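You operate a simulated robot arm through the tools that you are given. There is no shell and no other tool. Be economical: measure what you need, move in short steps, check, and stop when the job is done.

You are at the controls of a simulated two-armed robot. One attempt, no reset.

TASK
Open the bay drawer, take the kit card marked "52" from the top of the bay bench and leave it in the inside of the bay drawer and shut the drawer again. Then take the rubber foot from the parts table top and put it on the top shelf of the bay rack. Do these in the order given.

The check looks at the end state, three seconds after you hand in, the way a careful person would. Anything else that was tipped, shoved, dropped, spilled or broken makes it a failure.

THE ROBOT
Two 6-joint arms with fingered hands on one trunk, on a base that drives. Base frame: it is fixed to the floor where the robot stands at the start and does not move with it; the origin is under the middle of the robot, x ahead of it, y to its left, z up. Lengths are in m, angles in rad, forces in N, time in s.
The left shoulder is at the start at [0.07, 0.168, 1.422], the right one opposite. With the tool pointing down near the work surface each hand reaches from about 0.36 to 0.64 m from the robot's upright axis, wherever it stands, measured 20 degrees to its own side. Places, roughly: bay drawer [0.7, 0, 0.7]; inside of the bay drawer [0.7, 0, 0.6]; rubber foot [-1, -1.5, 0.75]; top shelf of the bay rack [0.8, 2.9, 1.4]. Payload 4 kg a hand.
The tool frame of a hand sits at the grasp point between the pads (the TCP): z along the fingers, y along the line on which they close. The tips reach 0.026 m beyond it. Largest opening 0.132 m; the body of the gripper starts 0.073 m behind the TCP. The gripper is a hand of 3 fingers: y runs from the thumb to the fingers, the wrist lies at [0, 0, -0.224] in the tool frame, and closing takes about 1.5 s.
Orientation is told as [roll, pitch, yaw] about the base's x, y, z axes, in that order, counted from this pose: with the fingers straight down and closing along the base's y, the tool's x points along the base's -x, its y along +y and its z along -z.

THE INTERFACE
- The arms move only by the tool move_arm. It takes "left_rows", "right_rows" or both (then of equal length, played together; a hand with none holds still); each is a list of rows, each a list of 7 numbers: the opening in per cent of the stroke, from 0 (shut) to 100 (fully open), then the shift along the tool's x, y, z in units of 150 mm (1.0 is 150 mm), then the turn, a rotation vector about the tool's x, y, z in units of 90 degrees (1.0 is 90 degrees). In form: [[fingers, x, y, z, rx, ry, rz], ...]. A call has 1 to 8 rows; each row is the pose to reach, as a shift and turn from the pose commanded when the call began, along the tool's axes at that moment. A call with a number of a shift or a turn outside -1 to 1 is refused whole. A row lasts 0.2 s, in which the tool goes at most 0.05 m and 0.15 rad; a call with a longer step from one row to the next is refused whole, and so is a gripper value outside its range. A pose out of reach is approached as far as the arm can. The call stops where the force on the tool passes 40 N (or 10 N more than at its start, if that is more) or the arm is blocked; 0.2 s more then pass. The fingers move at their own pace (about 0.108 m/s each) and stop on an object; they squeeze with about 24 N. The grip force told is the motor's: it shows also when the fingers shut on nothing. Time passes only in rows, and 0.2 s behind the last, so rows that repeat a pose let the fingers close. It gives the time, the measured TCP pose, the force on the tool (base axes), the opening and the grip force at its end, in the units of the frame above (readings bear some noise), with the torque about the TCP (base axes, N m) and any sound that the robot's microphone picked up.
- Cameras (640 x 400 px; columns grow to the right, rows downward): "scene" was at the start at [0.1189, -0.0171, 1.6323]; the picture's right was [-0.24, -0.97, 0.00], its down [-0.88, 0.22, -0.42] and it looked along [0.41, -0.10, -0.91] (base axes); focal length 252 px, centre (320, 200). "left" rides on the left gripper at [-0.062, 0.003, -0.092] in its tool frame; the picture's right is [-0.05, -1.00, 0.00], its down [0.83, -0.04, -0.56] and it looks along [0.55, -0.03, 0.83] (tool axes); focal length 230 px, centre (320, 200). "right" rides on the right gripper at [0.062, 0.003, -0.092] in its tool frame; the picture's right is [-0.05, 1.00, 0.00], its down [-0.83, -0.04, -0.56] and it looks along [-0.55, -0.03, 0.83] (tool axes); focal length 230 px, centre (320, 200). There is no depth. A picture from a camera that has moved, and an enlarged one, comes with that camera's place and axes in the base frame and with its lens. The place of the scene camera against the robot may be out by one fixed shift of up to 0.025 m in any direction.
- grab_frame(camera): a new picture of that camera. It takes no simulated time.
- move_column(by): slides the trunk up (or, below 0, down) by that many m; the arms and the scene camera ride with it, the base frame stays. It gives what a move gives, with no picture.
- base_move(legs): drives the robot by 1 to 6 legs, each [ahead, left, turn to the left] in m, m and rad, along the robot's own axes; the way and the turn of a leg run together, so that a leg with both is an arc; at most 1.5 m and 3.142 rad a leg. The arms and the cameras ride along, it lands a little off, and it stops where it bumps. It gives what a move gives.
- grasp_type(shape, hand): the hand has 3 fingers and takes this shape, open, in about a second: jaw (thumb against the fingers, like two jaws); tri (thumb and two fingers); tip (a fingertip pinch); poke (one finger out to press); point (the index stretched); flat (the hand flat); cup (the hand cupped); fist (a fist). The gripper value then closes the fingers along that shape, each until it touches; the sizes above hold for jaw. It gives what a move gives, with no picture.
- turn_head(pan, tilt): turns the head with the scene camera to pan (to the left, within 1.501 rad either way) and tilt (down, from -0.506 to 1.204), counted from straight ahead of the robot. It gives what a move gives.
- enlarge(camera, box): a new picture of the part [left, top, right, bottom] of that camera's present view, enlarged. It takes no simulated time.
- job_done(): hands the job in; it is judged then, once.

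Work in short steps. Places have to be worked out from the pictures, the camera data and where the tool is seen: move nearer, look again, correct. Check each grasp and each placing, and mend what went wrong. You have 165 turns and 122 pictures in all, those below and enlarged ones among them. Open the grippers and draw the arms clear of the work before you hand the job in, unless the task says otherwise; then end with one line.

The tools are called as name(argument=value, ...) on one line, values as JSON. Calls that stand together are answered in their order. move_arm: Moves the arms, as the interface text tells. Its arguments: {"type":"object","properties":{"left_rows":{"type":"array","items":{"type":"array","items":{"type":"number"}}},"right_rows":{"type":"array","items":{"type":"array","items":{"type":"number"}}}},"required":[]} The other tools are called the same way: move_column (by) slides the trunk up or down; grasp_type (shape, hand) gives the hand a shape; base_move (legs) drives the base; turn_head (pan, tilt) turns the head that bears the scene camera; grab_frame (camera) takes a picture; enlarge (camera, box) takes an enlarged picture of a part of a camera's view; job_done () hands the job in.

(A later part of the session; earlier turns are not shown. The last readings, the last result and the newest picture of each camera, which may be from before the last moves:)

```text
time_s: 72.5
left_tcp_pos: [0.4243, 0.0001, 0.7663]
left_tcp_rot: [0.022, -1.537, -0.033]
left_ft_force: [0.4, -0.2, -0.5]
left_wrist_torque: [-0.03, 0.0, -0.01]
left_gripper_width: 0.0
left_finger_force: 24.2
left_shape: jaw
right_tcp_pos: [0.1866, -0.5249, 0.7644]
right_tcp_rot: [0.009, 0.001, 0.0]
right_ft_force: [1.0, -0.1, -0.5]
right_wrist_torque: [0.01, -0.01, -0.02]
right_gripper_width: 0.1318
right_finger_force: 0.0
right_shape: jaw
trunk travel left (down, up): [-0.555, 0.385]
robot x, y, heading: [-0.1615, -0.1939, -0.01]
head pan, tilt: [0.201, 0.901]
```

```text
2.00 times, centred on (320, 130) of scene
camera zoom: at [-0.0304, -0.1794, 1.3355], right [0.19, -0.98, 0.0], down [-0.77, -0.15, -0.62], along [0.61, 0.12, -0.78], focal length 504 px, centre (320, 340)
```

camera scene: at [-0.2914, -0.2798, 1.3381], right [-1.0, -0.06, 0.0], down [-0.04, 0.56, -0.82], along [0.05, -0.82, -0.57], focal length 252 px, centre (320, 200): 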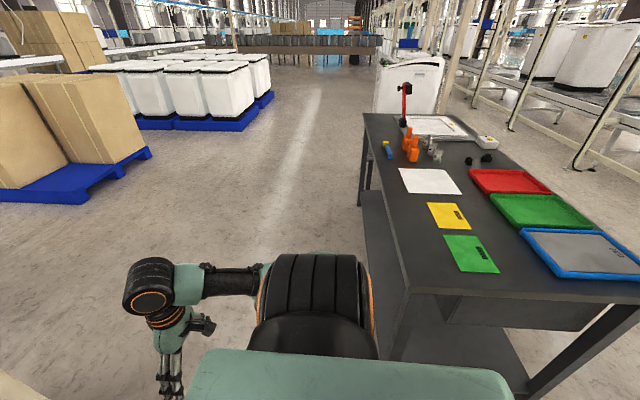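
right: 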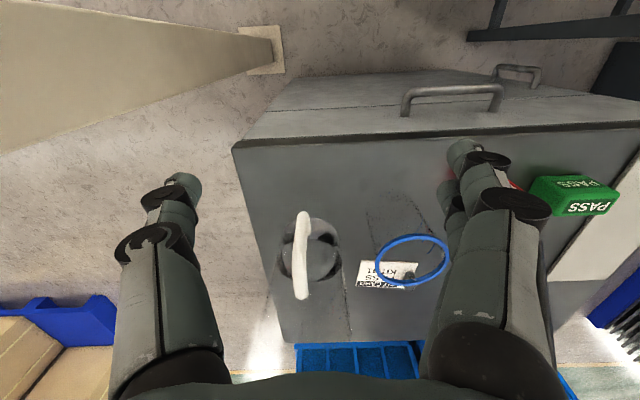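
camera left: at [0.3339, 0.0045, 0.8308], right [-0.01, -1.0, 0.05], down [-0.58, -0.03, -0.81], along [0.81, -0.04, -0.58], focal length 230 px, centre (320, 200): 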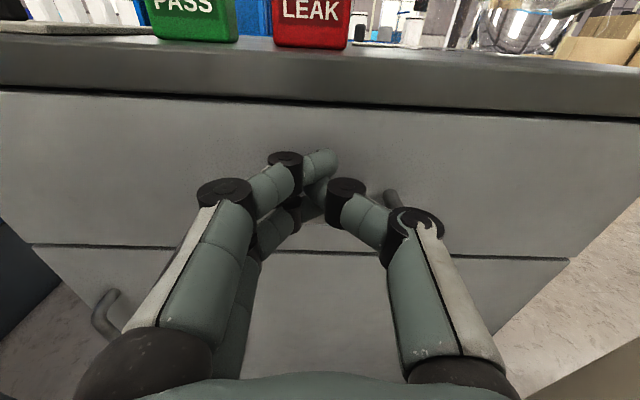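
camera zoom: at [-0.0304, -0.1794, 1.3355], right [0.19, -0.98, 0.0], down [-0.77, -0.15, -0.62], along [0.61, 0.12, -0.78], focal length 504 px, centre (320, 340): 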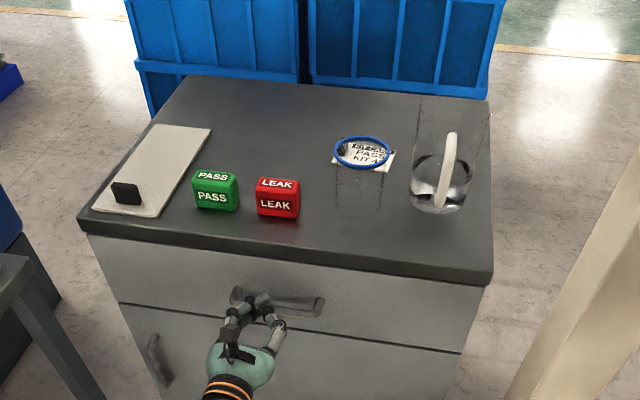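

The drawer is shut. I back off, raise the trunk fully so that the arms clear everything, and look right/behind and left/behind.

base_move(legs=[[-0.22, 0.05, 0]])

enlarge(camera="scene", box=[180, 30, 460, 230])

move_column(by=0.38)

turn_head(pan=-1.5, tilt=0.5)

grab_frame(camera="scene")

turn_head(pan=1.5, tilt=0.5)

grab_frame(camera="scene")

```text
time_s: 74.3
left_tcp_pos: [0.2022, 0.0508, 0.765]
left_tcp_rot: [0.016, -1.532, -0.029]
left_ft_force: [-0.9, 0.3, 0.4]
left_wrist_torque: [0.0, -0.01, 0.0]
left_gripper_width: 0.0
left_finger_force: 23.9
left_shape: jaw
right_tcp_pos: [-0.0369, -0.4717, 0.765]
right_tcp_rot: [0.009, 0.002, -0.002]
right_ft_force: [-0.6, 0.6, 1.0]
right_wrist_torque: [-0.01, 0.0, 0.0]
right_gripper_width: 0.1319
right_finger_force: 0.0
right_shape: jaw
trunk travel left (down, up): [-0.555, 0.385]
robot x, y, heading: [-0.389, -0.1389, -0.008]
head pan, tilt: [0.201, 0.901]
```

```text
2.00 times, centred on (320, 130) of scene
camera zoom: at [-0.2524, -0.1272, 1.3354], right [0.19, -0.98, 0.0], down [-0.77, -0.15, -0.62], along [0.61, 0.12, -0.78], focal length 504 px, centre (320, 340)
```

zoom: 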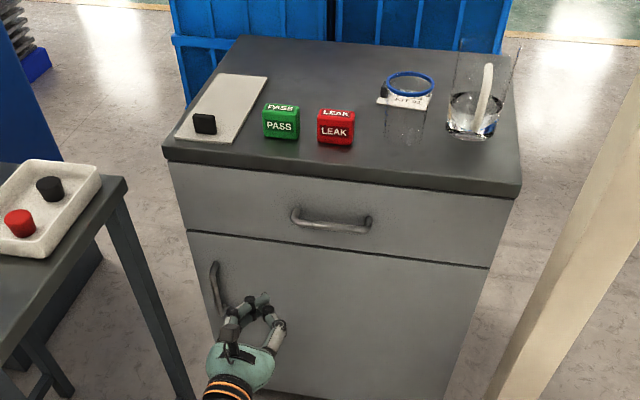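

```text
time_s: 77.9
left_tcp_pos: [0.2027, 0.0514, 1.1439]
left_tcp_rot: [0.019, -1.535, -0.033]
left_ft_force: [-0.1, 0.1, 0.2]
left_wrist_torque: [0.04, 0.0, 0.02]
left_gripper_width: 0.0
left_finger_force: 24.0
left_shape: jaw
right_tcp_pos: [-0.0365, -0.4724, 1.1446]
right_tcp_rot: [0.009, 0.002, -0.001]
right_ft_force: [-0.1, 0.0, -0.5]
right_wrist_torque: [-0.02, 0.0, 0.02]
right_gripper_width: 0.1319
right_finger_force: 0.0
right_shape: jaw
trunk travel left (down, up): [-0.935, 0.005]
robot x, y, heading: [-0.392, -0.1394, -0.013]
head pan, tilt: [0.201, 0.901]
```

```text
time_s: 79.7
left_tcp_pos: [0.2031, 0.0515, 1.1447]
left_tcp_rot: [0.017, -1.535, -0.034]
left_ft_force: [0.2, 0.1, -0.2]
left_wrist_torque: [0.0, 0.01, 0.01]
left_gripper_width: 0.0001
left_finger_force: 24.2
left_shape: jaw
right_tcp_pos: [-0.037, -0.4724, 1.1455]
right_tcp_rot: [0.008, 0.001, 0.0]
right_ft_force: [0.5, -0.3, -0.5]
right_wrist_torque: [-0.01, 0.02, 0.02]
right_gripper_width: 0.1319
right_finger_force: 0.1
right_shape: jaw
trunk travel left (down, up): [-0.935, 0.005]
robot x, y, heading: [-0.3879, -0.1408, -0.009]
head pan, tilt: [-1.499, 0.499]
```

```text
65 pictures are left
camera scene: at [-0.3203, -0.2324, 1.7492], right [-1.0, -0.06, 0.0], down [-0.03, 0.48, -0.88], along [0.05, -0.88, -0.48], focal length 252 px, centre (320, 200)
```

scene: 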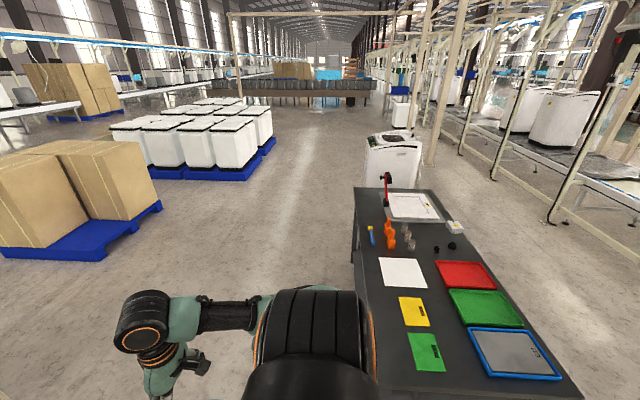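

```text
time_s: 82.3
left_tcp_pos: [0.2022, 0.053, 1.1452]
left_tcp_rot: [0.017, -1.534, -0.032]
left_ft_force: [-1.2, -0.1, 0.3]
left_wrist_torque: [-0.01, 0.01, -0.01]
left_gripper_width: 0.0
left_finger_force: 24.1
left_shape: jaw
right_tcp_pos: [-0.0366, -0.4728, 1.1454]
right_tcp_rot: [0.009, 0.001, -0.002]
right_ft_force: [-0.6, 0.9, -0.7]
right_wrist_torque: [0.0, 0.03, 0.01]
right_gripper_width: 0.1319
right_finger_force: 0.1
right_shape: jaw
trunk travel left (down, up): [-0.935, 0.005]
robot x, y, heading: [-0.3864, -0.1371, -0.008]
head pan, tilt: [1.499, 0.499]
```

```text
64 pictures are left
camera scene: at [-0.3182, -0.0509, 1.7492], right [1.0, -0.08, 0.0], down [-0.04, -0.48, -0.88], along [0.07, 0.87, -0.48], focal length 252 px, centre (320, 200)
```

scene: 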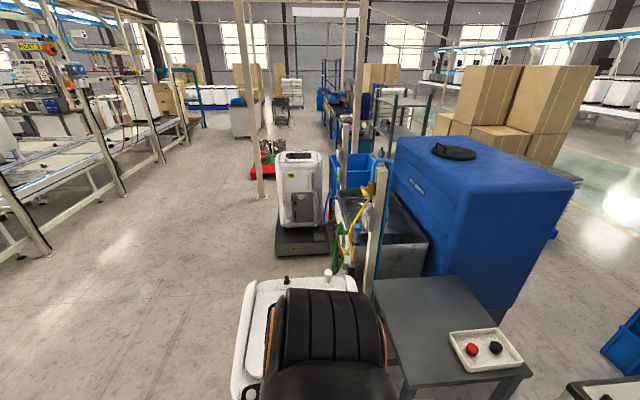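

Drawer shut, scene undisturbed. The foot is near (-1.0, -1.47); best reached from the table's far (-x) side. I turn the left hand down and tuck it first.

move_arm(left_rows=[[0, 0, 0, -0.1, 0, 0.09, 0], [0, 0, 0, -0.2, 0, 0.18, 0], [0, 0, 0, -0.3, 0, 0.27, 0], [0, 0, 0, -0.4, 0, 0.36, 0], [0, 0, 0, -0.5, 0, 0.45, 0], [0, 0, 0, -0.6, 0, 0.54, 0], [0, 0, 0, -0.7, 0, 0.63, 0], [0, 0, 0, -0.8, 0, 0.72, 0]])

base_move(legs=[[-1.13, 0, 0], [0, -1.1, 0]])

turn_head(pan=-0.3, tilt=0.8)

grab_frame(camera="scene")

```text
time_s: 84.3
left_tcp_pos: [0.0759, 0.0792, 1.1402]
left_tcp_rot: [0.083, -0.382, -0.043]
left_ft_force: [-0.1, 0.4, 0.4]
left_wrist_torque: [0.01, 0.01, 0.03]
left_gripper_width: 0.0
left_finger_force: 24.0
left_shape: jaw
right_tcp_pos: [-0.0364, -0.4715, 1.1442]
right_tcp_rot: [0.01, 0.001, 0.0]
right_ft_force: [-0.5, 0.2, -0.4]
right_wrist_torque: [-0.02, 0.03, -0.01]
right_gripper_width: 0.1321
right_finger_force: 0.2
right_shape: jaw
trunk travel left (down, up): [-0.935, 0.005]
robot x, y, heading: [-0.3863, -0.1402, -0.013]
head pan, tilt: [1.499, 0.499]
stopped in row 8 (left hand): the arm was blocked; the commanded pose is now the measured one
```

```text
time_s: 87.4
left_tcp_pos: [-0.4157, 0.0886, 1.1334]
left_tcp_rot: [0.084, -0.366, -0.044]
left_ft_force: [-0.1, 0.0, 0.2]
left_wrist_torque: [-0.04, -0.03, 0.03]
left_gripper_width: 0.0
left_finger_force: 23.6
left_shape: jaw
right_tcp_pos: [-0.5248, -0.4649, 1.1411]
right_tcp_rot: [0.008, 0.013, 0.002]
right_ft_force: [0.5, 0.2, 0.7]
right_wrist_torque: [-0.01, 0.02, -0.01]
right_gripper_width: 0.132
right_finger_force: 0.1
right_shape: jaw
trunk travel left (down, up): [-0.935, 0.005]
robot x, y, heading: [-0.8896, -0.13, -0.009]
head pan, tilt: [1.499, 0.499]
stopped in leg 1: the robot was blocked; the commanded pose is now the measured one
```

```text
time_s: 89.2
left_tcp_pos: [-0.4158, 0.0868, 1.1334]
left_tcp_rot: [0.083, -0.364, -0.044]
left_ft_force: [0.3, 0.1, -0.3]
left_wrist_torque: [-0.03, -0.02, 0.01]
left_gripper_width: 0.0001
left_finger_force: 23.9
left_shape: jaw
right_tcp_pos: [-0.5255, -0.4643, 1.1402]
right_tcp_rot: [0.009, 0.013, -0.003]
right_ft_force: [1.0, 0.0, -0.8]
right_wrist_torque: [0.01, -0.01, 0.0]
right_gripper_width: 0.1319
right_finger_force: 0.0
right_shape: jaw
trunk travel left (down, up): [-0.935, 0.005]
robot x, y, heading: [-0.8897, -0.1284, -0.006]
head pan, tilt: [-0.3, 0.799]
```

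```text
63 pictures are left
camera scene: at [-0.7308, -0.159, 1.7211], right [-0.31, -0.95, 0.0], down [-0.69, 0.22, -0.69], along [0.65, -0.21, -0.73], focal length 252 px, centre (320, 200)
```

scene: 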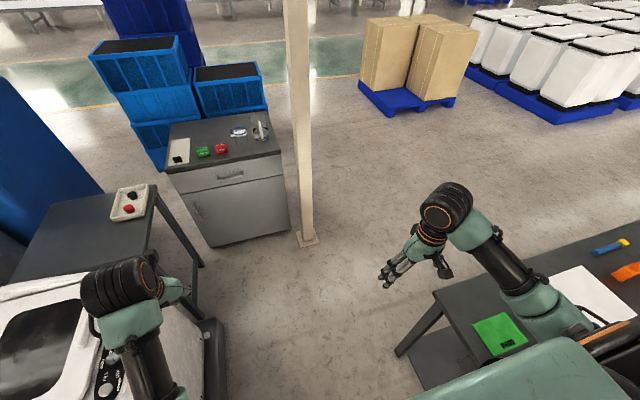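

The base was blocked at x=-0.89 by something behind that I cannot see. I move 0.2 m ahead, turn left 0.8 rad (arms are high) and pan left to look behind.

base_move(legs=[[0.2, 0, 0], [0, 0, 0.8]])

turn_head(pan=1.5, tilt=0.7)

grab_frame(camera="scene")

```text
time_s: 92.8
left_tcp_pos: [-0.5259, 0.3471, 1.1396]
left_tcp_rot: [0.086, -0.381, 0.75]
left_ft_force: [0.3, 0.2, -0.3]
left_wrist_torque: [0.0, 0.02, 0.0]
left_gripper_width: 0.0
left_finger_force: 23.5
left_shape: jaw
right_tcp_pos: [-0.209, -0.1184, 1.1468]
right_tcp_rot: [0.009, -0.002, 0.79]
right_ft_force: [0.4, 0.0, -0.3]
right_wrist_torque: [0.04, 0.0, -0.01]
right_gripper_width: 0.1318
right_finger_force: 0.1
right_shape: jaw
trunk travel left (down, up): [-0.935, 0.005]
robot x, y, heading: [-0.6946, -0.1319, 0.784]
head pan, tilt: [-0.3, 0.799]
```

```text
time_s: 94.7
left_tcp_pos: [-0.5241, 0.3483, 1.1406]
left_tcp_rot: [0.085, -0.38, 0.748]
left_ft_force: [1.2, 0.1, -0.3]
left_wrist_torque: [0.0, 0.0, 0.0]
left_gripper_width: 0.0
left_finger_force: 24.0
left_shape: jaw
right_tcp_pos: [-0.2082, -0.1167, 1.1467]
right_tcp_rot: [0.006, -0.001, 0.79]
right_ft_force: [0.0, -0.1, 0.3]
right_wrist_torque: [0.0, 0.03, -0.02]
right_gripper_width: 0.1322
right_finger_force: 0.1
right_shape: jaw
trunk travel left (down, up): [-0.935, 0.005]
robot x, y, heading: [-0.6939, -0.132, 0.784]
head pan, tilt: [1.499, 0.7]
```

```text
62 pictures are left
camera scene: at [-0.7031, -0.036, 1.7315], right [0.76, 0.65, 0.0], down [0.42, -0.49, -0.76], along [-0.5, 0.58, -0.64], focal length 252 px, centre (320, 200)
```

scene: 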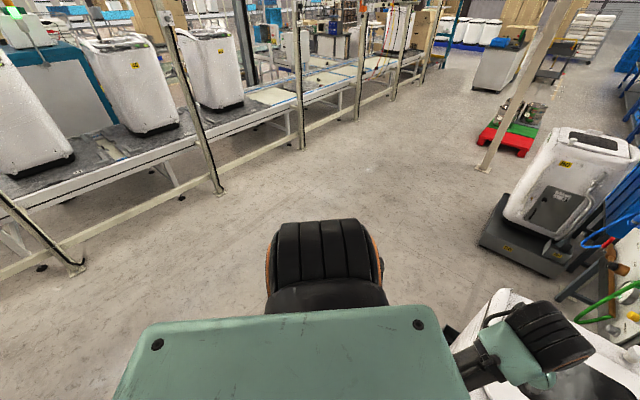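

The aisle seems free to x≈-2.9, but the floor just behind is hidden by the torso. I turn left further so that the head can look straight toward -x.

base_move(legs=[[0, 0, 0.78]])

turn_head(pan=1.5, tilt=0.6)

grab_frame(camera="scene")

```text
time_s: 97.1
left_tcp_pos: [-0.906, 0.3295, 1.1394]
left_tcp_rot: [0.087, -0.38, 1.52]
left_ft_force: [0.2, -0.4, 0.2]
left_wrist_torque: [-0.02, 0.01, -0.01]
left_gripper_width: 0.0002
left_finger_force: 23.3
left_shape: jaw
right_tcp_pos: [-0.3569, 0.2149, 1.1457]
right_tcp_rot: [0.009, -0.001, 1.562]
right_ft_force: [-0.8, -0.1, -0.6]
right_wrist_torque: [-0.01, 0.0, 0.02]
right_gripper_width: 0.1319
right_finger_force: 0.1
right_shape: jaw
trunk travel left (down, up): [-0.935, 0.005]
robot x, y, heading: [-0.694, -0.133, 1.555]
head pan, tilt: [1.499, 0.7]
```

```text
time_s: 97.8
left_tcp_pos: [-0.9072, 0.3293, 1.1399]
left_tcp_rot: [0.086, -0.38, 1.518]
left_ft_force: [-0.5, -0.9, 0.8]
left_wrist_torque: [0.02, -0.02, 0.01]
left_gripper_width: 0.0
left_finger_force: 24.0
left_shape: jaw
right_tcp_pos: [-0.3568, 0.2164, 1.1455]
right_tcp_rot: [0.009, -0.004, 1.561]
right_ft_force: [0.5, 0.5, -0.9]
right_wrist_torque: [0.03, 0.02, -0.04]
right_gripper_width: 0.1317
right_finger_force: 0.1
right_shape: jaw
trunk travel left (down, up): [-0.935, 0.005]
robot x, y, heading: [-0.696, -0.1339, 1.548]
head pan, tilt: [1.499, 0.6]
```

```text
61 pictures are left
camera scene: at [-0.7702, -0.0776, 1.7401], right [0.09, 1.0, 0.0], down [0.56, -0.05, -0.82], along [-0.82, 0.08, -0.57], focal length 252 px, centre (320, 200)
```

scene: 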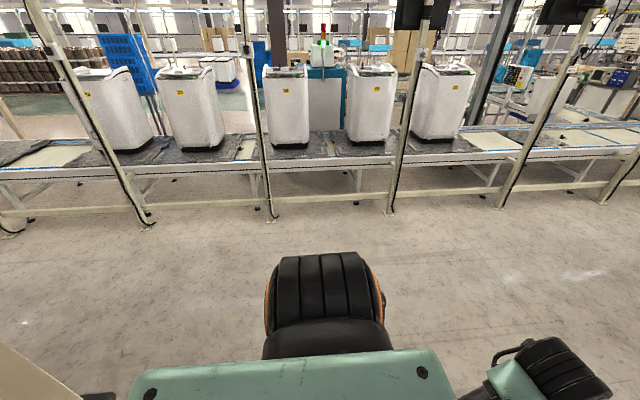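

A beige vertical post edge shows at the lower left, likely a pillar on the right-rear side which my right arm bumped. I turn a bit more to see it properly.

base_move(legs=[[0.1, 0, 0.0], [0, 0, 0.55]])

turn_head(pan=1.5, tilt=0.7)

grab_frame(camera="scene")

```text
time_s: 100.6
left_tcp_pos: [-1.0871, 0.2532, 1.1407]
left_tcp_rot: [0.084, -0.381, 2.009]
left_ft_force: [-0.8, -0.3, 0.1]
left_wrist_torque: [0.03, 0.0, -0.01]
left_gripper_width: 0.0001
left_finger_force: 24.1
left_shape: jaw
right_tcp_pos: [-0.5465, 0.4108, 1.1454]
right_tcp_rot: [0.006, 0.001, 2.051]
right_ft_force: [0.5, -1.2, 1.1]
right_wrist_torque: [0.0, 0.0, -0.02]
right_gripper_width: 0.1316
right_finger_force: 0.0
right_shape: jaw
trunk travel left (down, up): [-0.935, 0.005]
robot x, y, heading: [-0.679, -0.0552, 2.038]
head pan, tilt: [1.499, 0.6]
stopped in leg 2: the robot was blocked; the commanded pose is now the measured one
```

```text
time_s: 101.2
left_tcp_pos: [-1.0871, 0.2517, 1.1392]
left_tcp_rot: [0.084, -0.381, 2.01]
left_ft_force: [-0.6, -0.8, 0.5]
left_wrist_torque: [0.01, 0.01, 0.0]
left_gripper_width: 0.0
left_finger_force: 23.8
left_shape: jaw
right_tcp_pos: [-0.5466, 0.4108, 1.1457]
right_tcp_rot: [0.007, 0.0, 2.051]
right_ft_force: [0.0, 1.0, -0.4]
right_wrist_torque: [0.01, 0.0, -0.02]
right_gripper_width: 0.1317
right_finger_force: 0.1
right_shape: jaw
trunk travel left (down, up): [-0.935, 0.005]
robot x, y, heading: [-0.6797, -0.0585, 2.042]
head pan, tilt: [1.499, 0.7]
```

```text
60 pictures are left
camera scene: at [-0.7717, -0.0465, 1.7315], right [-0.39, 0.92, 0.0], down [0.59, 0.25, -0.77], along [-0.7, -0.3, -0.64], focal length 252 px, centre (320, 200)
```

scene: 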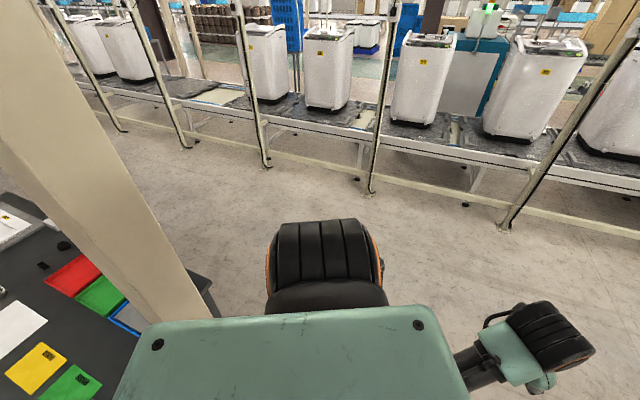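

The pillar stands at roughly (-0.98, -0.62), at the table end. I'll swing around wide of it: move ahead and left, then turn back to heading 0 in the aisle.

base_move(legs=[[0.25, 0, 0], [0.25, 0.5, 0]])

base_move(legs=[[0, 0, -2.04]])

turn_head(pan=-0.8, tilt=0.6)

grab_frame(camera="scene")

```text
time_s: 101.9
left_tcp_pos: [-1.0865, 0.2536, 1.1403]
left_tcp_rot: [0.084, -0.381, 2.006]
left_ft_force: [0.2, -0.8, -0.4]
left_wrist_torque: [0.01, 0.02, 0.01]
left_gripper_width: 0.0001
left_finger_force: 23.6
left_shape: jaw
right_tcp_pos: [-0.5471, 0.4095, 1.1467]
right_tcp_rot: [0.005, -0.001, 2.049]
right_ft_force: [0.0, 0.5, -0.2]
right_wrist_torque: [0.0, 0.04, 0.02]
right_gripper_width: 0.1318
right_finger_force: 0.1
right_shape: jaw
trunk travel left (down, up): [-0.935, 0.005]
robot x, y, heading: [-0.6814, -0.0534, 2.042]
head pan, tilt: [1.499, 0.7]
stopped in leg 1: the robot was blocked; the commanded pose is now the measured one
```

```text
time_s: 107.3
left_tcp_pos: [-0.2166, 0.1552, 1.1405]
left_tcp_rot: [0.083, -0.38, -0.058]
left_ft_force: [0.1, 0.1, 0.5]
left_wrist_torque: [0.04, -0.01, 0.0]
left_gripper_width: 0.0002
left_finger_force: 24.3
left_shape: jaw
right_tcp_pos: [-0.3351, -0.3938, 1.1466]
right_tcp_rot: [0.007, -0.003, -0.015]
right_ft_force: [0.6, -0.6, 0.0]
right_wrist_torque: [0.01, -0.02, 0.01]
right_gripper_width: 0.1321
right_finger_force: 0.0
right_shape: jaw
trunk travel left (down, up): [-0.935, 0.005]
robot x, y, heading: [-0.6793, -0.0541, -0.023]
head pan, tilt: [1.499, 0.7]
```

```text
time_s: 109.4
left_tcp_pos: [-0.2156, 0.1551, 1.1407]
left_tcp_rot: [0.086, -0.38, -0.057]
left_ft_force: [-0.6, 0.4, 0.6]
left_wrist_torque: [0.01, -0.01, 0.01]
left_gripper_width: 0.0
left_finger_force: 24.5
left_shape: jaw
right_tcp_pos: [-0.3336, -0.3938, 1.1455]
right_tcp_rot: [0.006, -0.001, -0.014]
right_ft_force: [0.5, 0.1, 0.0]
right_wrist_torque: [-0.01, 0.01, -0.03]
right_gripper_width: 0.1319
right_finger_force: 0.0
right_shape: jaw
trunk travel left (down, up): [-0.935, 0.005]
robot x, y, heading: [-0.6831, -0.0564, -0.025]
head pan, tilt: [-0.799, 0.6]
```

```text
59 pictures are left
camera scene: at [-0.5609, -0.1244, 1.7401], right [-0.73, -0.68, 0.0], down [-0.38, 0.41, -0.82], along [0.56, -0.61, -0.57], focal length 252 px, centre (320, 200)
```

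scene: 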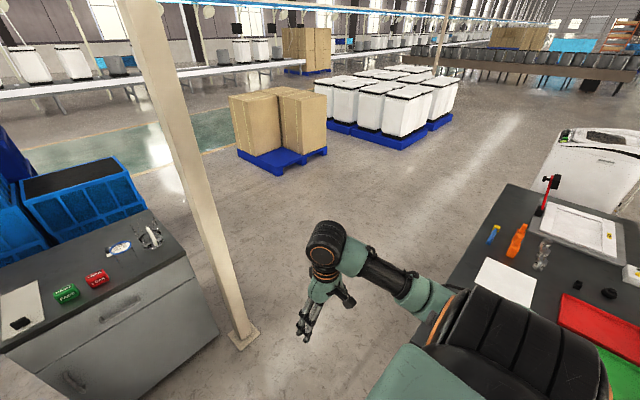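

Ahead I was against the washing machine, so the passage is narrow: machine at y≈0.35 (x>-0.55), pillar at y≈-0.55. I tuck the right arm inward first (its original pose), then back through straight at y≈0.

move_arm(right_rows=[[60, -0.13, 0.14, 0.14, 0, 0, 0], [60, -0.26, 0.28, 0.28, 0, 0, 0], [60, -0.39, 0.42, 0.42, 0, 0, 0], [60, -0.52, 0.56, 0.56, 0, 0, 0], [60, -0.65, 0.7, 0.7, 0, 0, 0], [60, -0.78, 0.84, 0.84, 0, 0, 0]])

base_move(legs=[[-0.25, 0.06, 0.025]])

turn_head(pan=-1.5, tilt=0.9)

grab_frame(camera="scene")

```text
time_s: 110.8
left_tcp_pos: [-0.2161, 0.1565, 1.1385]
left_tcp_rot: [0.084, -0.378, -0.059]
left_ft_force: [0.1, 0.4, 0.8]
left_wrist_torque: [-0.01, 0.04, 0.0]
left_gripper_width: 0.0
left_finger_force: 23.6
left_shape: jaw
right_tcp_pos: [-0.2141, -0.2682, 1.021]
right_tcp_rot: [0.006, 0.0, -0.014]
right_ft_force: [0.0, -0.8, 0.3]
right_wrist_torque: [-0.01, 0.02, 0.0]
right_gripper_width: 0.0797
right_finger_force: 0.0
right_shape: jaw
right hand out of reach, approached as far as the arm can: row 1, 2, 3, 4
trunk travel left (down, up): [-0.935, 0.005]
robot x, y, heading: [-0.6805, -0.0561, -0.024]
head pan, tilt: [-0.799, 0.6]
```

```text
time_s: 112.7
left_tcp_pos: [-0.4708, 0.2319, 1.1395]
left_tcp_rot: [0.086, -0.38, -0.027]
left_ft_force: [0.5, -0.3, -0.7]
left_wrist_torque: [-0.04, -0.02, -0.01]
left_gripper_width: 0.0001
left_finger_force: 24.0
left_shape: jaw
right_tcp_pos: [-0.4564, -0.1929, 1.0186]
right_tcp_rot: [0.01, 0.001, 0.016]
right_ft_force: [0.5, -0.2, 0.1]
right_wrist_torque: [0.0, -0.01, 0.02]
right_gripper_width: 0.0796
right_finger_force: 0.0
right_shape: jaw
trunk travel left (down, up): [-0.935, 0.005]
robot x, y, heading: [-0.9295, 0.0033, 0.001]
head pan, tilt: [-0.799, 0.6]
```

```text
time_s: 113.7
left_tcp_pos: [-0.4715, 0.2331, 1.1392]
left_tcp_rot: [0.085, -0.381, -0.026]
left_ft_force: [-0.2, -0.1, 0.0]
left_wrist_torque: [0.01, -0.01, 0.03]
left_gripper_width: 0.0
left_finger_force: 24.0
left_shape: jaw
right_tcp_pos: [-0.4581, -0.1922, 1.0193]
right_tcp_rot: [0.008, -0.001, 0.016]
right_ft_force: [-0.4, -0.4, -0.8]
right_wrist_torque: [-0.01, -0.02, 0.01]
right_gripper_width: 0.0796
right_finger_force: 0.1
right_shape: jaw
trunk travel left (down, up): [-0.935, 0.005]
robot x, y, heading: [-0.9316, 0.0066, 0.006]
head pan, tilt: [-1.499, 0.901]
```

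```text
58 pictures are left
camera scene: at [-0.864, -0.0706, 1.7154], right [-1.0, -0.08, 0.0], down [-0.06, 0.78, -0.62], along [0.05, -0.62, -0.78], focal length 252 px, centre (320, 200)
```

scene: 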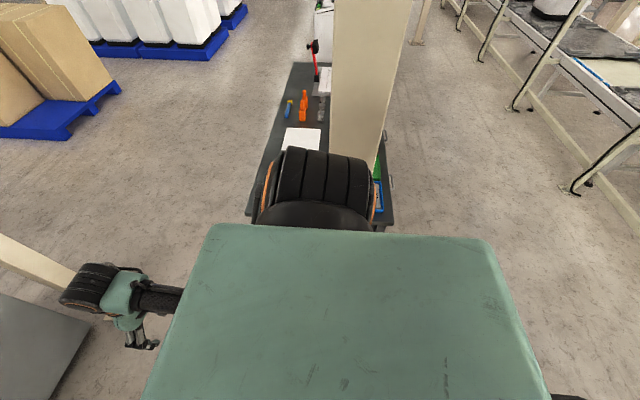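

Past the narrow spot. I back to x≈-1.8 so the hands clear the pillar, then drive right along the aisle.

base_move(legs=[[-0.87, 0.03, 0], [0, -1.3, 0]])

turn_head(pan=0.0, tilt=0.7)

grab_frame(camera="scene")

```text
time_s: 124.5
left_tcp_pos: [-1.3496, -1.0225, 1.1393]
left_tcp_rot: [0.083, -0.38, -0.02]
left_ft_force: [0.1, 0.5, 0.0]
left_wrist_torque: [0.01, -0.04, 0.0]
left_gripper_width: 0.0
left_finger_force: 24.2
left_shape: jaw
right_tcp_pos: [-1.3318, -1.4496, 1.0205]
right_tcp_rot: [0.006, -0.001, 0.022]
right_ft_force: [-1.0, 0.3, 0.1]
right_wrist_torque: [0.0, 0.04, -0.03]
right_gripper_width: 0.0795
right_finger_force: 0.1
right_shape: jaw
trunk travel left (down, up): [-0.935, 0.005]
robot x, y, heading: [-1.8063, -1.2545, 0.009]
head pan, tilt: [-1.499, 0.901]
```

```text
time_s: 126.1
left_tcp_pos: [-1.3503, -1.0234, 1.1395]
left_tcp_rot: [0.086, -0.38, -0.02]
left_ft_force: [0.1, -0.2, -0.4]
left_wrist_torque: [-0.01, -0.02, 0.03]
left_gripper_width: 0.0
left_finger_force: 23.8
left_shape: jaw
right_tcp_pos: [-1.3312, -1.4485, 1.0205]
right_tcp_rot: [0.008, -0.002, 0.023]
right_ft_force: [-0.1, 0.0, -0.2]
right_wrist_torque: [0.01, -0.03, 0.02]
right_gripper_width: 0.0794
right_finger_force: 0.1
right_shape: jaw
trunk travel left (down, up): [-0.935, 0.005]
robot x, y, heading: [-1.8056, -1.2504, 0.012]
head pan, tilt: [0.0, 0.7]
```

```text
57 pictures are left
camera scene: at [-1.6602, -1.2538, 1.7315], right [0.01, -1.0, 0.0], down [-0.64, -0.01, -0.76], along [0.76, 0.01, -0.64], focal length 252 px, centre (320, 200)
```

scene: 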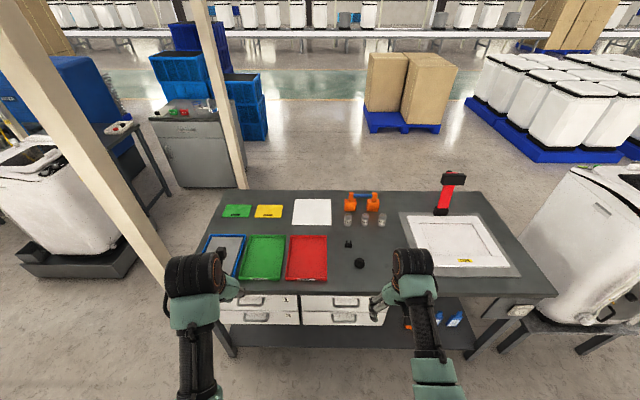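

Excellent view. Two black lumps lie ahead at (348,243) and (360,263); I zoom to identify the rubber foot.

enlarge(camera="scene", box=[300, 180, 460, 290])

grab_frame(camera="right")

```text
3.64 times, centred on (380, 235) of scene
camera zoom: at [-1.6602, -1.2538, 1.7315], right [0.01, -1.0, 0.0], down [-0.64, -0.01, -0.76], along [0.76, 0.01, -0.64], focal length 917 px, centre (102, 73)
```

zoom: 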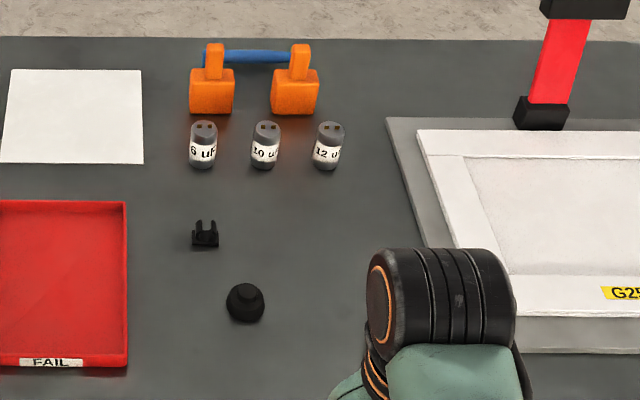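

```text
55 pictures are left
camera right: at [-1.3933, -1.4489, 1.1133], right [0.03, 1.0, 0.01], down [0.83, -0.03, 0.56], along [0.56, -0.01, -0.83], focal length 230 px, centre (320, 200)
```

right: 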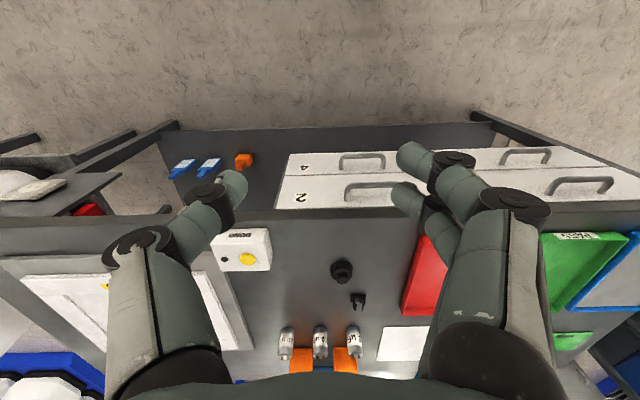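

The rubber foot is the round dome: about (-0.95, -1.415, 0.76). I drive 0.3 m ahead and lower the trunk 0.15 m.

base_move(legs=[[0.3, 0.03, 0]])

move_column(by=-0.15)

grab_frame(camera="right")

```text
time_s: 128.1
left_tcp_pos: [-1.0567, -0.9936, 1.1403]
left_tcp_rot: [0.085, -0.383, -0.021]
left_ft_force: [-0.2, 0.1, 0.4]
left_wrist_torque: [-0.01, -0.04, -0.03]
left_gripper_width: 0.0
left_finger_force: 23.9
left_shape: jaw
right_tcp_pos: [-1.0406, -1.4195, 1.021]
right_tcp_rot: [0.006, -0.005, 0.02]
right_ft_force: [-0.4, -0.3, -0.6]
right_wrist_torque: [0.0, -0.01, -0.02]
right_gripper_width: 0.0795
right_finger_force: 0.1
right_shape: jaw
trunk travel left (down, up): [-0.935, 0.005]
robot x, y, heading: [-1.5126, -1.2203, 0.009]
head pan, tilt: [0.0, 0.7]
```

```text
time_s: 129.8
left_tcp_pos: [-1.0551, -0.9936, 0.9903]
left_tcp_rot: [0.085, -0.381, -0.022]
left_ft_force: [-0.4, 0.3, -0.3]
left_wrist_torque: [-0.01, 0.0, -0.04]
left_gripper_width: 0.0
left_finger_force: 23.9
left_shape: jaw
right_tcp_pos: [-1.0395, -1.4191, 0.8711]
right_tcp_rot: [0.007, -0.002, 0.019]
right_ft_force: [0.6, -0.3, 0.5]
right_wrist_torque: [0.0, 0.03, 0.0]
right_gripper_width: 0.0796
right_finger_force: 0.0
right_shape: jaw
trunk travel left (down, up): [-0.785, 0.155]
robot x, y, heading: [-1.5132, -1.2198, 0.007]
head pan, tilt: [0.0, 0.7]
```

```text
54 pictures are left
camera right: at [-1.1007, -1.4181, 0.9634], right [0.03, 1.0, 0.01], down [0.83, -0.03, 0.56], along [0.56, -0.01, -0.83], focal length 230 px, centre (320, 200)
```

right: 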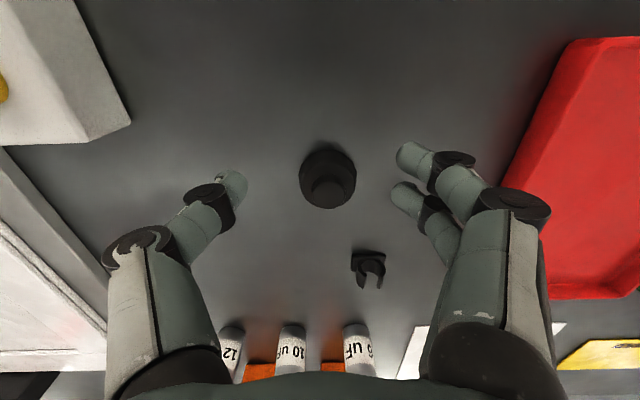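

The foot is nearly straight below. I go a little forward and down in small steps and look again to pin down its height.

move_arm(right_rows=[[75, -0.1, 0.03, 0.0, 0, 0, 0], [75, -0.2, 0.05, 0.1, 0, 0, 0], [75, -0.2, 0.05, 0.25, 0, 0, 0], [75, -0.2, 0.05, 0.25, 0, 0, 0]])

grab_frame(camera="right")

enlarge(camera="scene", box=[300, 200, 480, 350])

```text
time_s: 130.8
left_tcp_pos: [-1.0549, -0.9931, 0.9903]
left_tcp_rot: [0.086, -0.381, -0.023]
left_ft_force: [0.8, 1.2, 0.0]
left_wrist_torque: [0.0, 0.01, 0.01]
left_gripper_width: 0.0
left_finger_force: 23.6
left_shape: jaw
right_tcp_pos: [-1.0085, -1.4111, 0.8317]
right_tcp_rot: [0.007, -0.001, 0.018]
right_ft_force: [0.4, 0.4, 0.4]
right_wrist_torque: [-0.01, -0.05, -0.01]
right_gripper_width: 0.0987
right_finger_force: 0.0
right_shape: jaw
trunk travel left (down, up): [-0.785, 0.155]
robot x, y, heading: [-1.5144, -1.2202, 0.009]
head pan, tilt: [0.0, 0.7]
```

```text
53 pictures are left
camera right: at [-1.0709, -1.4099, 0.9243], right [0.03, 1.0, 0.01], down [0.83, -0.03, 0.56], along [0.56, -0.01, -0.83], focal length 230 px, centre (320, 200)
```

right: 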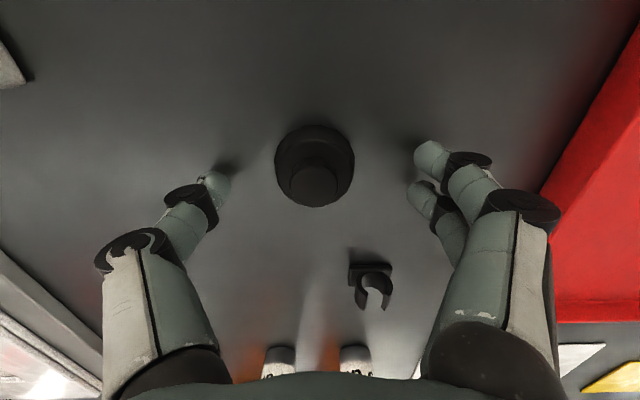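

```text
2.67 times, centred on (390, 275) of scene
camera zoom: at [-1.3666, -1.2218, 1.5815], right [0.01, -1.0, 0.0], down [-0.64, -0.01, -0.76], along [0.76, 0.01, -0.64], focal length 673 px, centre (133, 0)
```

zoom: 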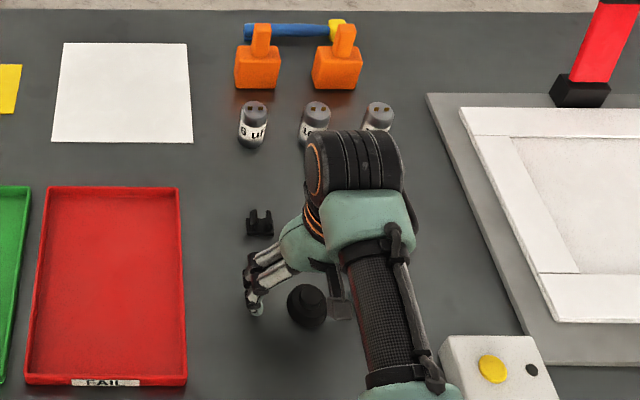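

Foot base now estimated at x≈-1.005, y≈-1.415. I descend 3 cm more, force-guarded, and look again.

move_arm(right_rows=[[75, 0, -0.025, 0.07, 0, 0, 0], [75, 0, -0.025, 0.14, 0, 0, 0], [75, 0, -0.025, 0.2, 0, 0, 0], [75, 0, -0.025, 0.2, 0, 0, 0]])

grab_frame(camera="right")

```text
time_s: 131.4
left_tcp_pos: [-1.0573, -0.9935, 0.9916]
left_tcp_rot: [0.084, -0.382, -0.022]
left_ft_force: [0.7, -0.5, 0.6]
left_wrist_torque: [0.0, 0.01, -0.03]
left_gripper_width: 0.0
left_finger_force: 23.8
left_shape: jaw
right_tcp_pos: [-1.0038, -1.4145, 0.8257]
right_tcp_rot: [0.008, -0.023, 0.016]
right_ft_force: [-8.2, 1.6, 28.8]
right_wrist_torque: [-0.3, 0.42, -0.1]
right_gripper_width: 0.0988
right_finger_force: 0.0
right_shape: jaw
trunk travel left (down, up): [-0.785, 0.155]
robot x, y, heading: [-1.5108, -1.2208, 0.007]
head pan, tilt: [0.0, 0.7]
stopped in row 2 (right hand): the force on the tool passed its limit at 47 N (the readings are from after the stop); the commanded pose is now the measured one
```

```text
51 pictures are left
camera right: at [-1.0675, -1.413, 0.9168], right [0.03, 1.0, 0.01], down [0.82, -0.03, 0.57], along [0.57, -0.01, -0.82], focal length 230 px, centre (320, 200)
```

right: 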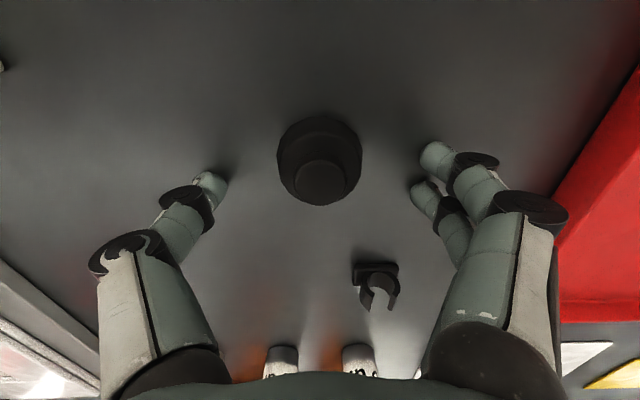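

The tips touched the table (surface ≈0.80). The foot's centre is ~1 cm nearer than the finger line; I lift 4 mm, shift back 1 cm and close.

move_arm(right_rows=[[75, 0.03, 0, -0.025, 0, 0, 0], [75, 0.07, 0, -0.025, 0, 0, 0], [40, 0.07, 0, -0.025, 0, 0, 0], [0, 0.07, 0, -0.025, 0, 0, 0], [0, 0.07, 0, -0.025, 0, 0, 0], [0, 0.07, 0, -0.025, 0, 0, 0], [0, 0.07, 0, -0.025, 0, 0, 0], [0, 0.07, 0, -0.025, 0, 0, 0]])

grab_frame(camera="right")

```text
time_s: 133.2
left_tcp_pos: [-1.0566, -0.9922, 0.991]
left_tcp_rot: [0.083, -0.382, -0.023]
left_ft_force: [-0.3, -0.1, 0.5]
left_wrist_torque: [-0.01, 0.0, -0.05]
left_gripper_width: 0.0
left_finger_force: 24.2
left_shape: jaw
right_tcp_pos: [-1.0162, -1.4136, 0.8252]
right_tcp_rot: [0.007, -0.017, 0.018]
right_ft_force: [-5.5, 2.2, 14.6]
right_wrist_torque: [0.25, 0.21, 0.09]
right_gripper_width: 0.0377
right_finger_force: 24.4
right_shape: jaw
trunk travel left (down, up): [-0.785, 0.155]
robot x, y, heading: [-1.5103, -1.2199, 0.012]
head pan, tilt: [0.0, 0.7]
```

```text
50 pictures are left
camera right: at [-1.0795, -1.413, 0.9175], right [0.03, 1.0, 0.01], down [0.82, -0.03, 0.57], along [0.57, -0.01, -0.82], focal length 230 px, centre (320, 200)
```

right: 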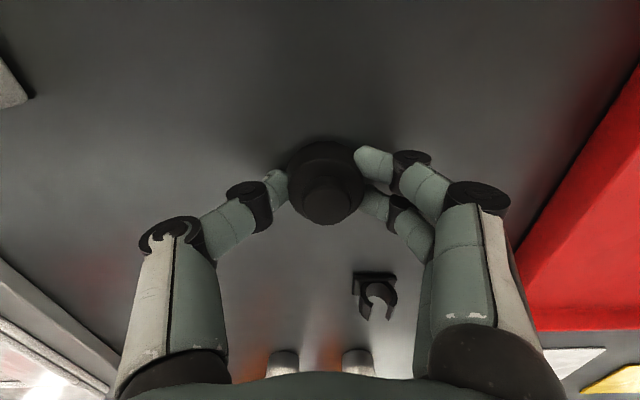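

Gripped (37.7 mm). I lift 12 cm straight up and check.

move_arm(right_rows=[[0, 0, 0, -0.15, 0, 0, 0], [0, 0, 0, -0.35, 0, 0, 0], [0, 0, 0, -0.6, 0, 0, 0], [0, 0, 0, -0.85, 0, 0, 0]])

grab_frame(camera="right")

```text
time_s: 134.2
left_tcp_pos: [-1.0547, -0.9939, 0.9894]
left_tcp_rot: [0.082, -0.38, -0.025]
left_ft_force: [-0.1, 0.3, -0.1]
left_wrist_torque: [0.01, -0.02, 0.0]
left_gripper_width: 0.0
left_finger_force: 24.3
left_shape: jaw
right_tcp_pos: [-1.0106, -1.4147, 0.9362]
right_tcp_rot: [0.006, -0.016, 0.017]
right_ft_force: [0.2, 0.0, 0.3]
right_wrist_torque: [0.01, 0.01, -0.03]
right_gripper_width: 0.0359
right_finger_force: 23.5
right_shape: jaw
right hand out of reach, approached as far as the arm can: row 4
trunk travel left (down, up): [-0.785, 0.155]
robot x, y, heading: [-1.5115, -1.2223, 0.008]
head pan, tilt: [0.0, 0.7]
```

```text
49 pictures are left
camera right: at [-1.0739, -1.4144, 1.0278], right [0.03, 1.0, 0.01], down [0.82, -0.03, 0.57], along [0.57, -0.01, -0.82], focal length 230 px, centre (320, 200)
```

right: 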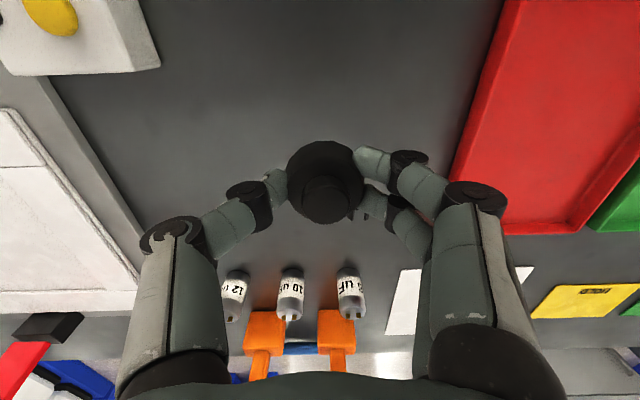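

The foot is held. I raise the trunk, back out to the aisle and drive left to y≈1.0, then look toward the rack.

move_column(by=0.15)

base_move(legs=[[-0.32, 0, 0], [0, 1.4, 0], [0, 0.9, 0]])

turn_head(pan=0.6, tilt=0.3)

grab_frame(camera="scene")

```text
time_s: 136.0
left_tcp_pos: [-1.0557, -0.993, 1.1392]
left_tcp_rot: [0.086, -0.381, -0.021]
left_ft_force: [-1.2, 0.7, 0.2]
left_wrist_torque: [0.01, 0.04, 0.01]
left_gripper_width: 0.0
left_finger_force: 24.1
left_shape: jaw
right_tcp_pos: [-1.0103, -1.4157, 1.085]
right_tcp_rot: [0.009, -0.017, 0.018]
right_ft_force: [0.4, 0.2, -0.1]
right_wrist_torque: [0.0, 0.0, 0.01]
right_gripper_width: 0.0357
right_finger_force: 24.1
right_shape: jaw
trunk travel left (down, up): [-0.935, 0.005]
robot x, y, heading: [-1.5097, -1.2204, 0.008]
head pan, tilt: [0.0, 0.7]
```

```text
time_s: 148.8
left_tcp_pos: [-1.3412, 1.2444, 1.1406]
left_tcp_rot: [0.086, -0.381, -0.049]
left_ft_force: [0.0, 0.5, 0.6]
left_wrist_torque: [0.01, -0.02, 0.0]
left_gripper_width: 0.0
left_finger_force: 23.7
left_shape: jaw
right_tcp_pos: [-1.3078, 0.8214, 1.0858]
right_tcp_rot: [0.01, -0.015, -0.007]
right_ft_force: [-1.0, 1.0, -0.3]
right_wrist_torque: [-0.01, 0.01, 0.02]
right_gripper_width: 0.0354
right_finger_force: 23.8
right_shape: jaw
trunk travel left (down, up): [-0.935, 0.005]
robot x, y, heading: [-1.8035, 1.0291, -0.017]
head pan, tilt: [0.0, 0.7]
```

```text
time_s: 149.8
left_tcp_pos: [-1.342, 1.2461, 1.141]
left_tcp_rot: [0.085, -0.38, -0.047]
left_ft_force: [0.2, 0.2, 0.1]
left_wrist_torque: [-0.02, 0.03, -0.02]
left_gripper_width: 0.0
left_finger_force: 24.3
left_shape: jaw
right_tcp_pos: [-1.31, 0.822, 1.0856]
right_tcp_rot: [0.01, -0.017, -0.009]
right_ft_force: [-0.1, -0.5, 0.6]
right_wrist_torque: [-0.03, 0.01, -0.01]
right_gripper_width: 0.0354
right_finger_force: 24.2
right_shape: jaw
trunk travel left (down, up): [-0.935, 0.005]
robot x, y, heading: [-1.8033, 1.0286, -0.019]
head pan, tilt: [0.6, 0.3]
```

```text
48 pictures are left
camera scene: at [-1.6666, 1.0775, 1.7676], right [0.55, -0.83, 0.0], down [-0.25, -0.16, -0.96], along [0.8, 0.53, -0.3], focal length 252 px, centre (320, 200)
```

scene: 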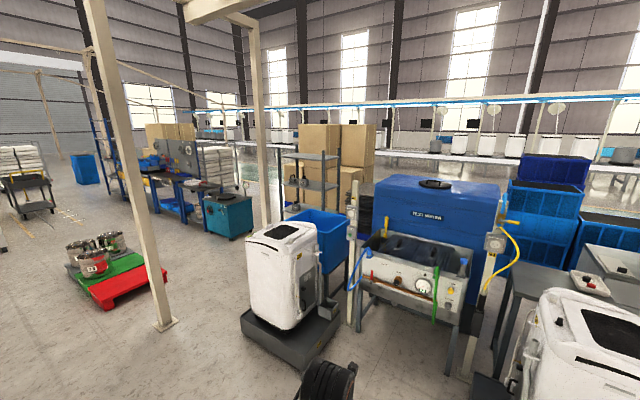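

The grey shelf unit at (310,180) is the rack. I zoom in on it.

enlarge(camera="scene", box=[230, 120, 390, 240])

```text
3.33 times, centred on (310, 180) of scene
camera zoom: at [-1.6666, 1.0775, 1.7676], right [0.55, -0.83, 0.0], down [-0.25, -0.16, -0.96], along [0.8, 0.53, -0.3], focal length 841 px, centre (353, 267)
```

zoom: 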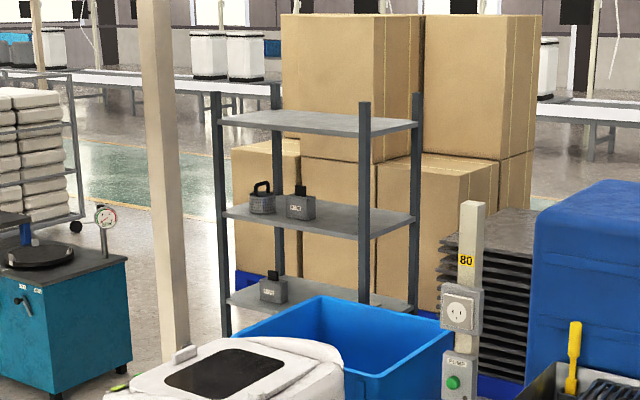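

The rack's top shelf is empty; its long face looks toward -x. A pillar (~(-0.95,3.28)) and the machine dolly stand before it, so I drive further along the aisle and look at the gap.

base_move(legs=[[0, 1.4, 0.02]])

turn_head(pan=0.3, tilt=0.5)

grab_frame(camera="scene")

```text
time_s: 156.8
left_tcp_pos: [-1.3282, 2.6551, 1.1402]
left_tcp_rot: [0.085, -0.382, -0.04]
left_ft_force: [-0.2, 1.3, 0.6]
left_wrist_torque: [-0.01, -0.02, -0.03]
left_gripper_width: 0.0
left_finger_force: 24.4
left_shape: jaw
right_tcp_pos: [-1.2901, 2.2326, 1.0863]
right_tcp_rot: [0.008, -0.017, 0.001]
right_ft_force: [-1.0, 0.2, 0.5]
right_wrist_torque: [0.01, 0.01, 0.06]
right_gripper_width: 0.0356
right_finger_force: 23.7
right_shape: jaw
trunk travel left (down, up): [-0.935, 0.005]
robot x, y, heading: [-1.7856, 2.4323, -0.014]
head pan, tilt: [0.6, 0.3]
```

```text
time_s: 157.6
left_tcp_pos: [-1.327, 2.6566, 1.1406]
left_tcp_rot: [0.084, -0.381, -0.037]
left_ft_force: [0.0, 0.3, 0.0]
left_wrist_torque: [0.0, 0.0, 0.01]
left_gripper_width: 0.0
left_finger_force: 24.0
left_shape: jaw
right_tcp_pos: [-1.2896, 2.2337, 1.0852]
right_tcp_rot: [0.008, -0.016, 0.002]
right_ft_force: [-0.4, 0.8, -0.2]
right_wrist_torque: [0.0, 0.03, 0.02]
right_gripper_width: 0.0357
right_finger_force: 24.6
right_shape: jaw
trunk travel left (down, up): [-0.935, 0.005]
robot x, y, heading: [-1.7898, 2.4358, -0.009]
head pan, tilt: [0.3, 0.499]
```

```text
46 pictures are left
camera scene: at [-1.641, 2.4596, 1.7493], right [0.29, -0.96, 0.0], down [-0.46, -0.14, -0.88], along [0.84, 0.25, -0.48], focal length 252 px, centre (320, 200)
```

scene: 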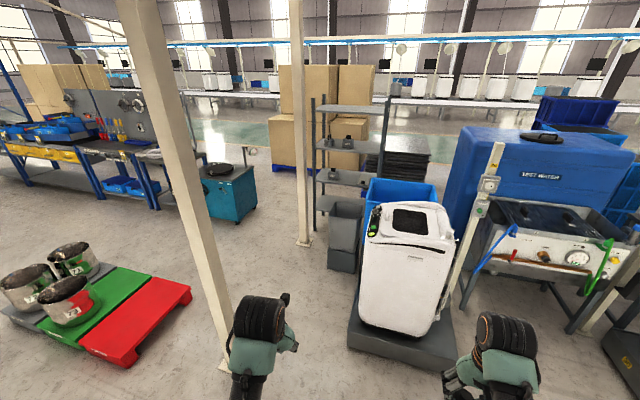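

The gap between pillar 1 and the dolly is only ~0.64 m – too tight. The way around the north end of the red/green pallet looks open; I look left up the aisle first.

turn_head(pan=1.3, tilt=0.4)

grab_frame(camera="scene")

```text
time_s: 158.9
left_tcp_pos: [-1.3285, 2.6549, 1.1392]
left_tcp_rot: [0.086, -0.38, -0.039]
left_ft_force: [-0.4, 0.4, -1.0]
left_wrist_torque: [-0.02, 0.01, 0.01]
left_gripper_width: 0.0002
left_finger_force: 25.1
left_shape: jaw
right_tcp_pos: [-1.2917, 2.2328, 1.0857]
right_tcp_rot: [0.009, -0.016, 0.002]
right_ft_force: [0.3, 0.5, -0.5]
right_wrist_torque: [-0.04, -0.01, 0.0]
right_gripper_width: 0.0358
right_finger_force: 23.9
right_shape: jaw
trunk travel left (down, up): [-0.935, 0.005]
robot x, y, heading: [-1.7906, 2.4357, -0.006]
head pan, tilt: [1.3, 0.4]
```

```text
45 pictures are left
camera scene: at [-1.7026, 2.5221, 1.7584], right [0.96, -0.27, 0.0], down [-0.11, -0.37, -0.92], along [0.25, 0.89, -0.39], focal length 252 px, centre (320, 200)
```

scene: 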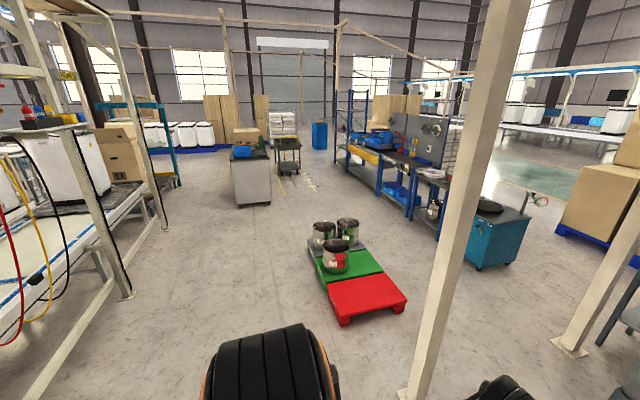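

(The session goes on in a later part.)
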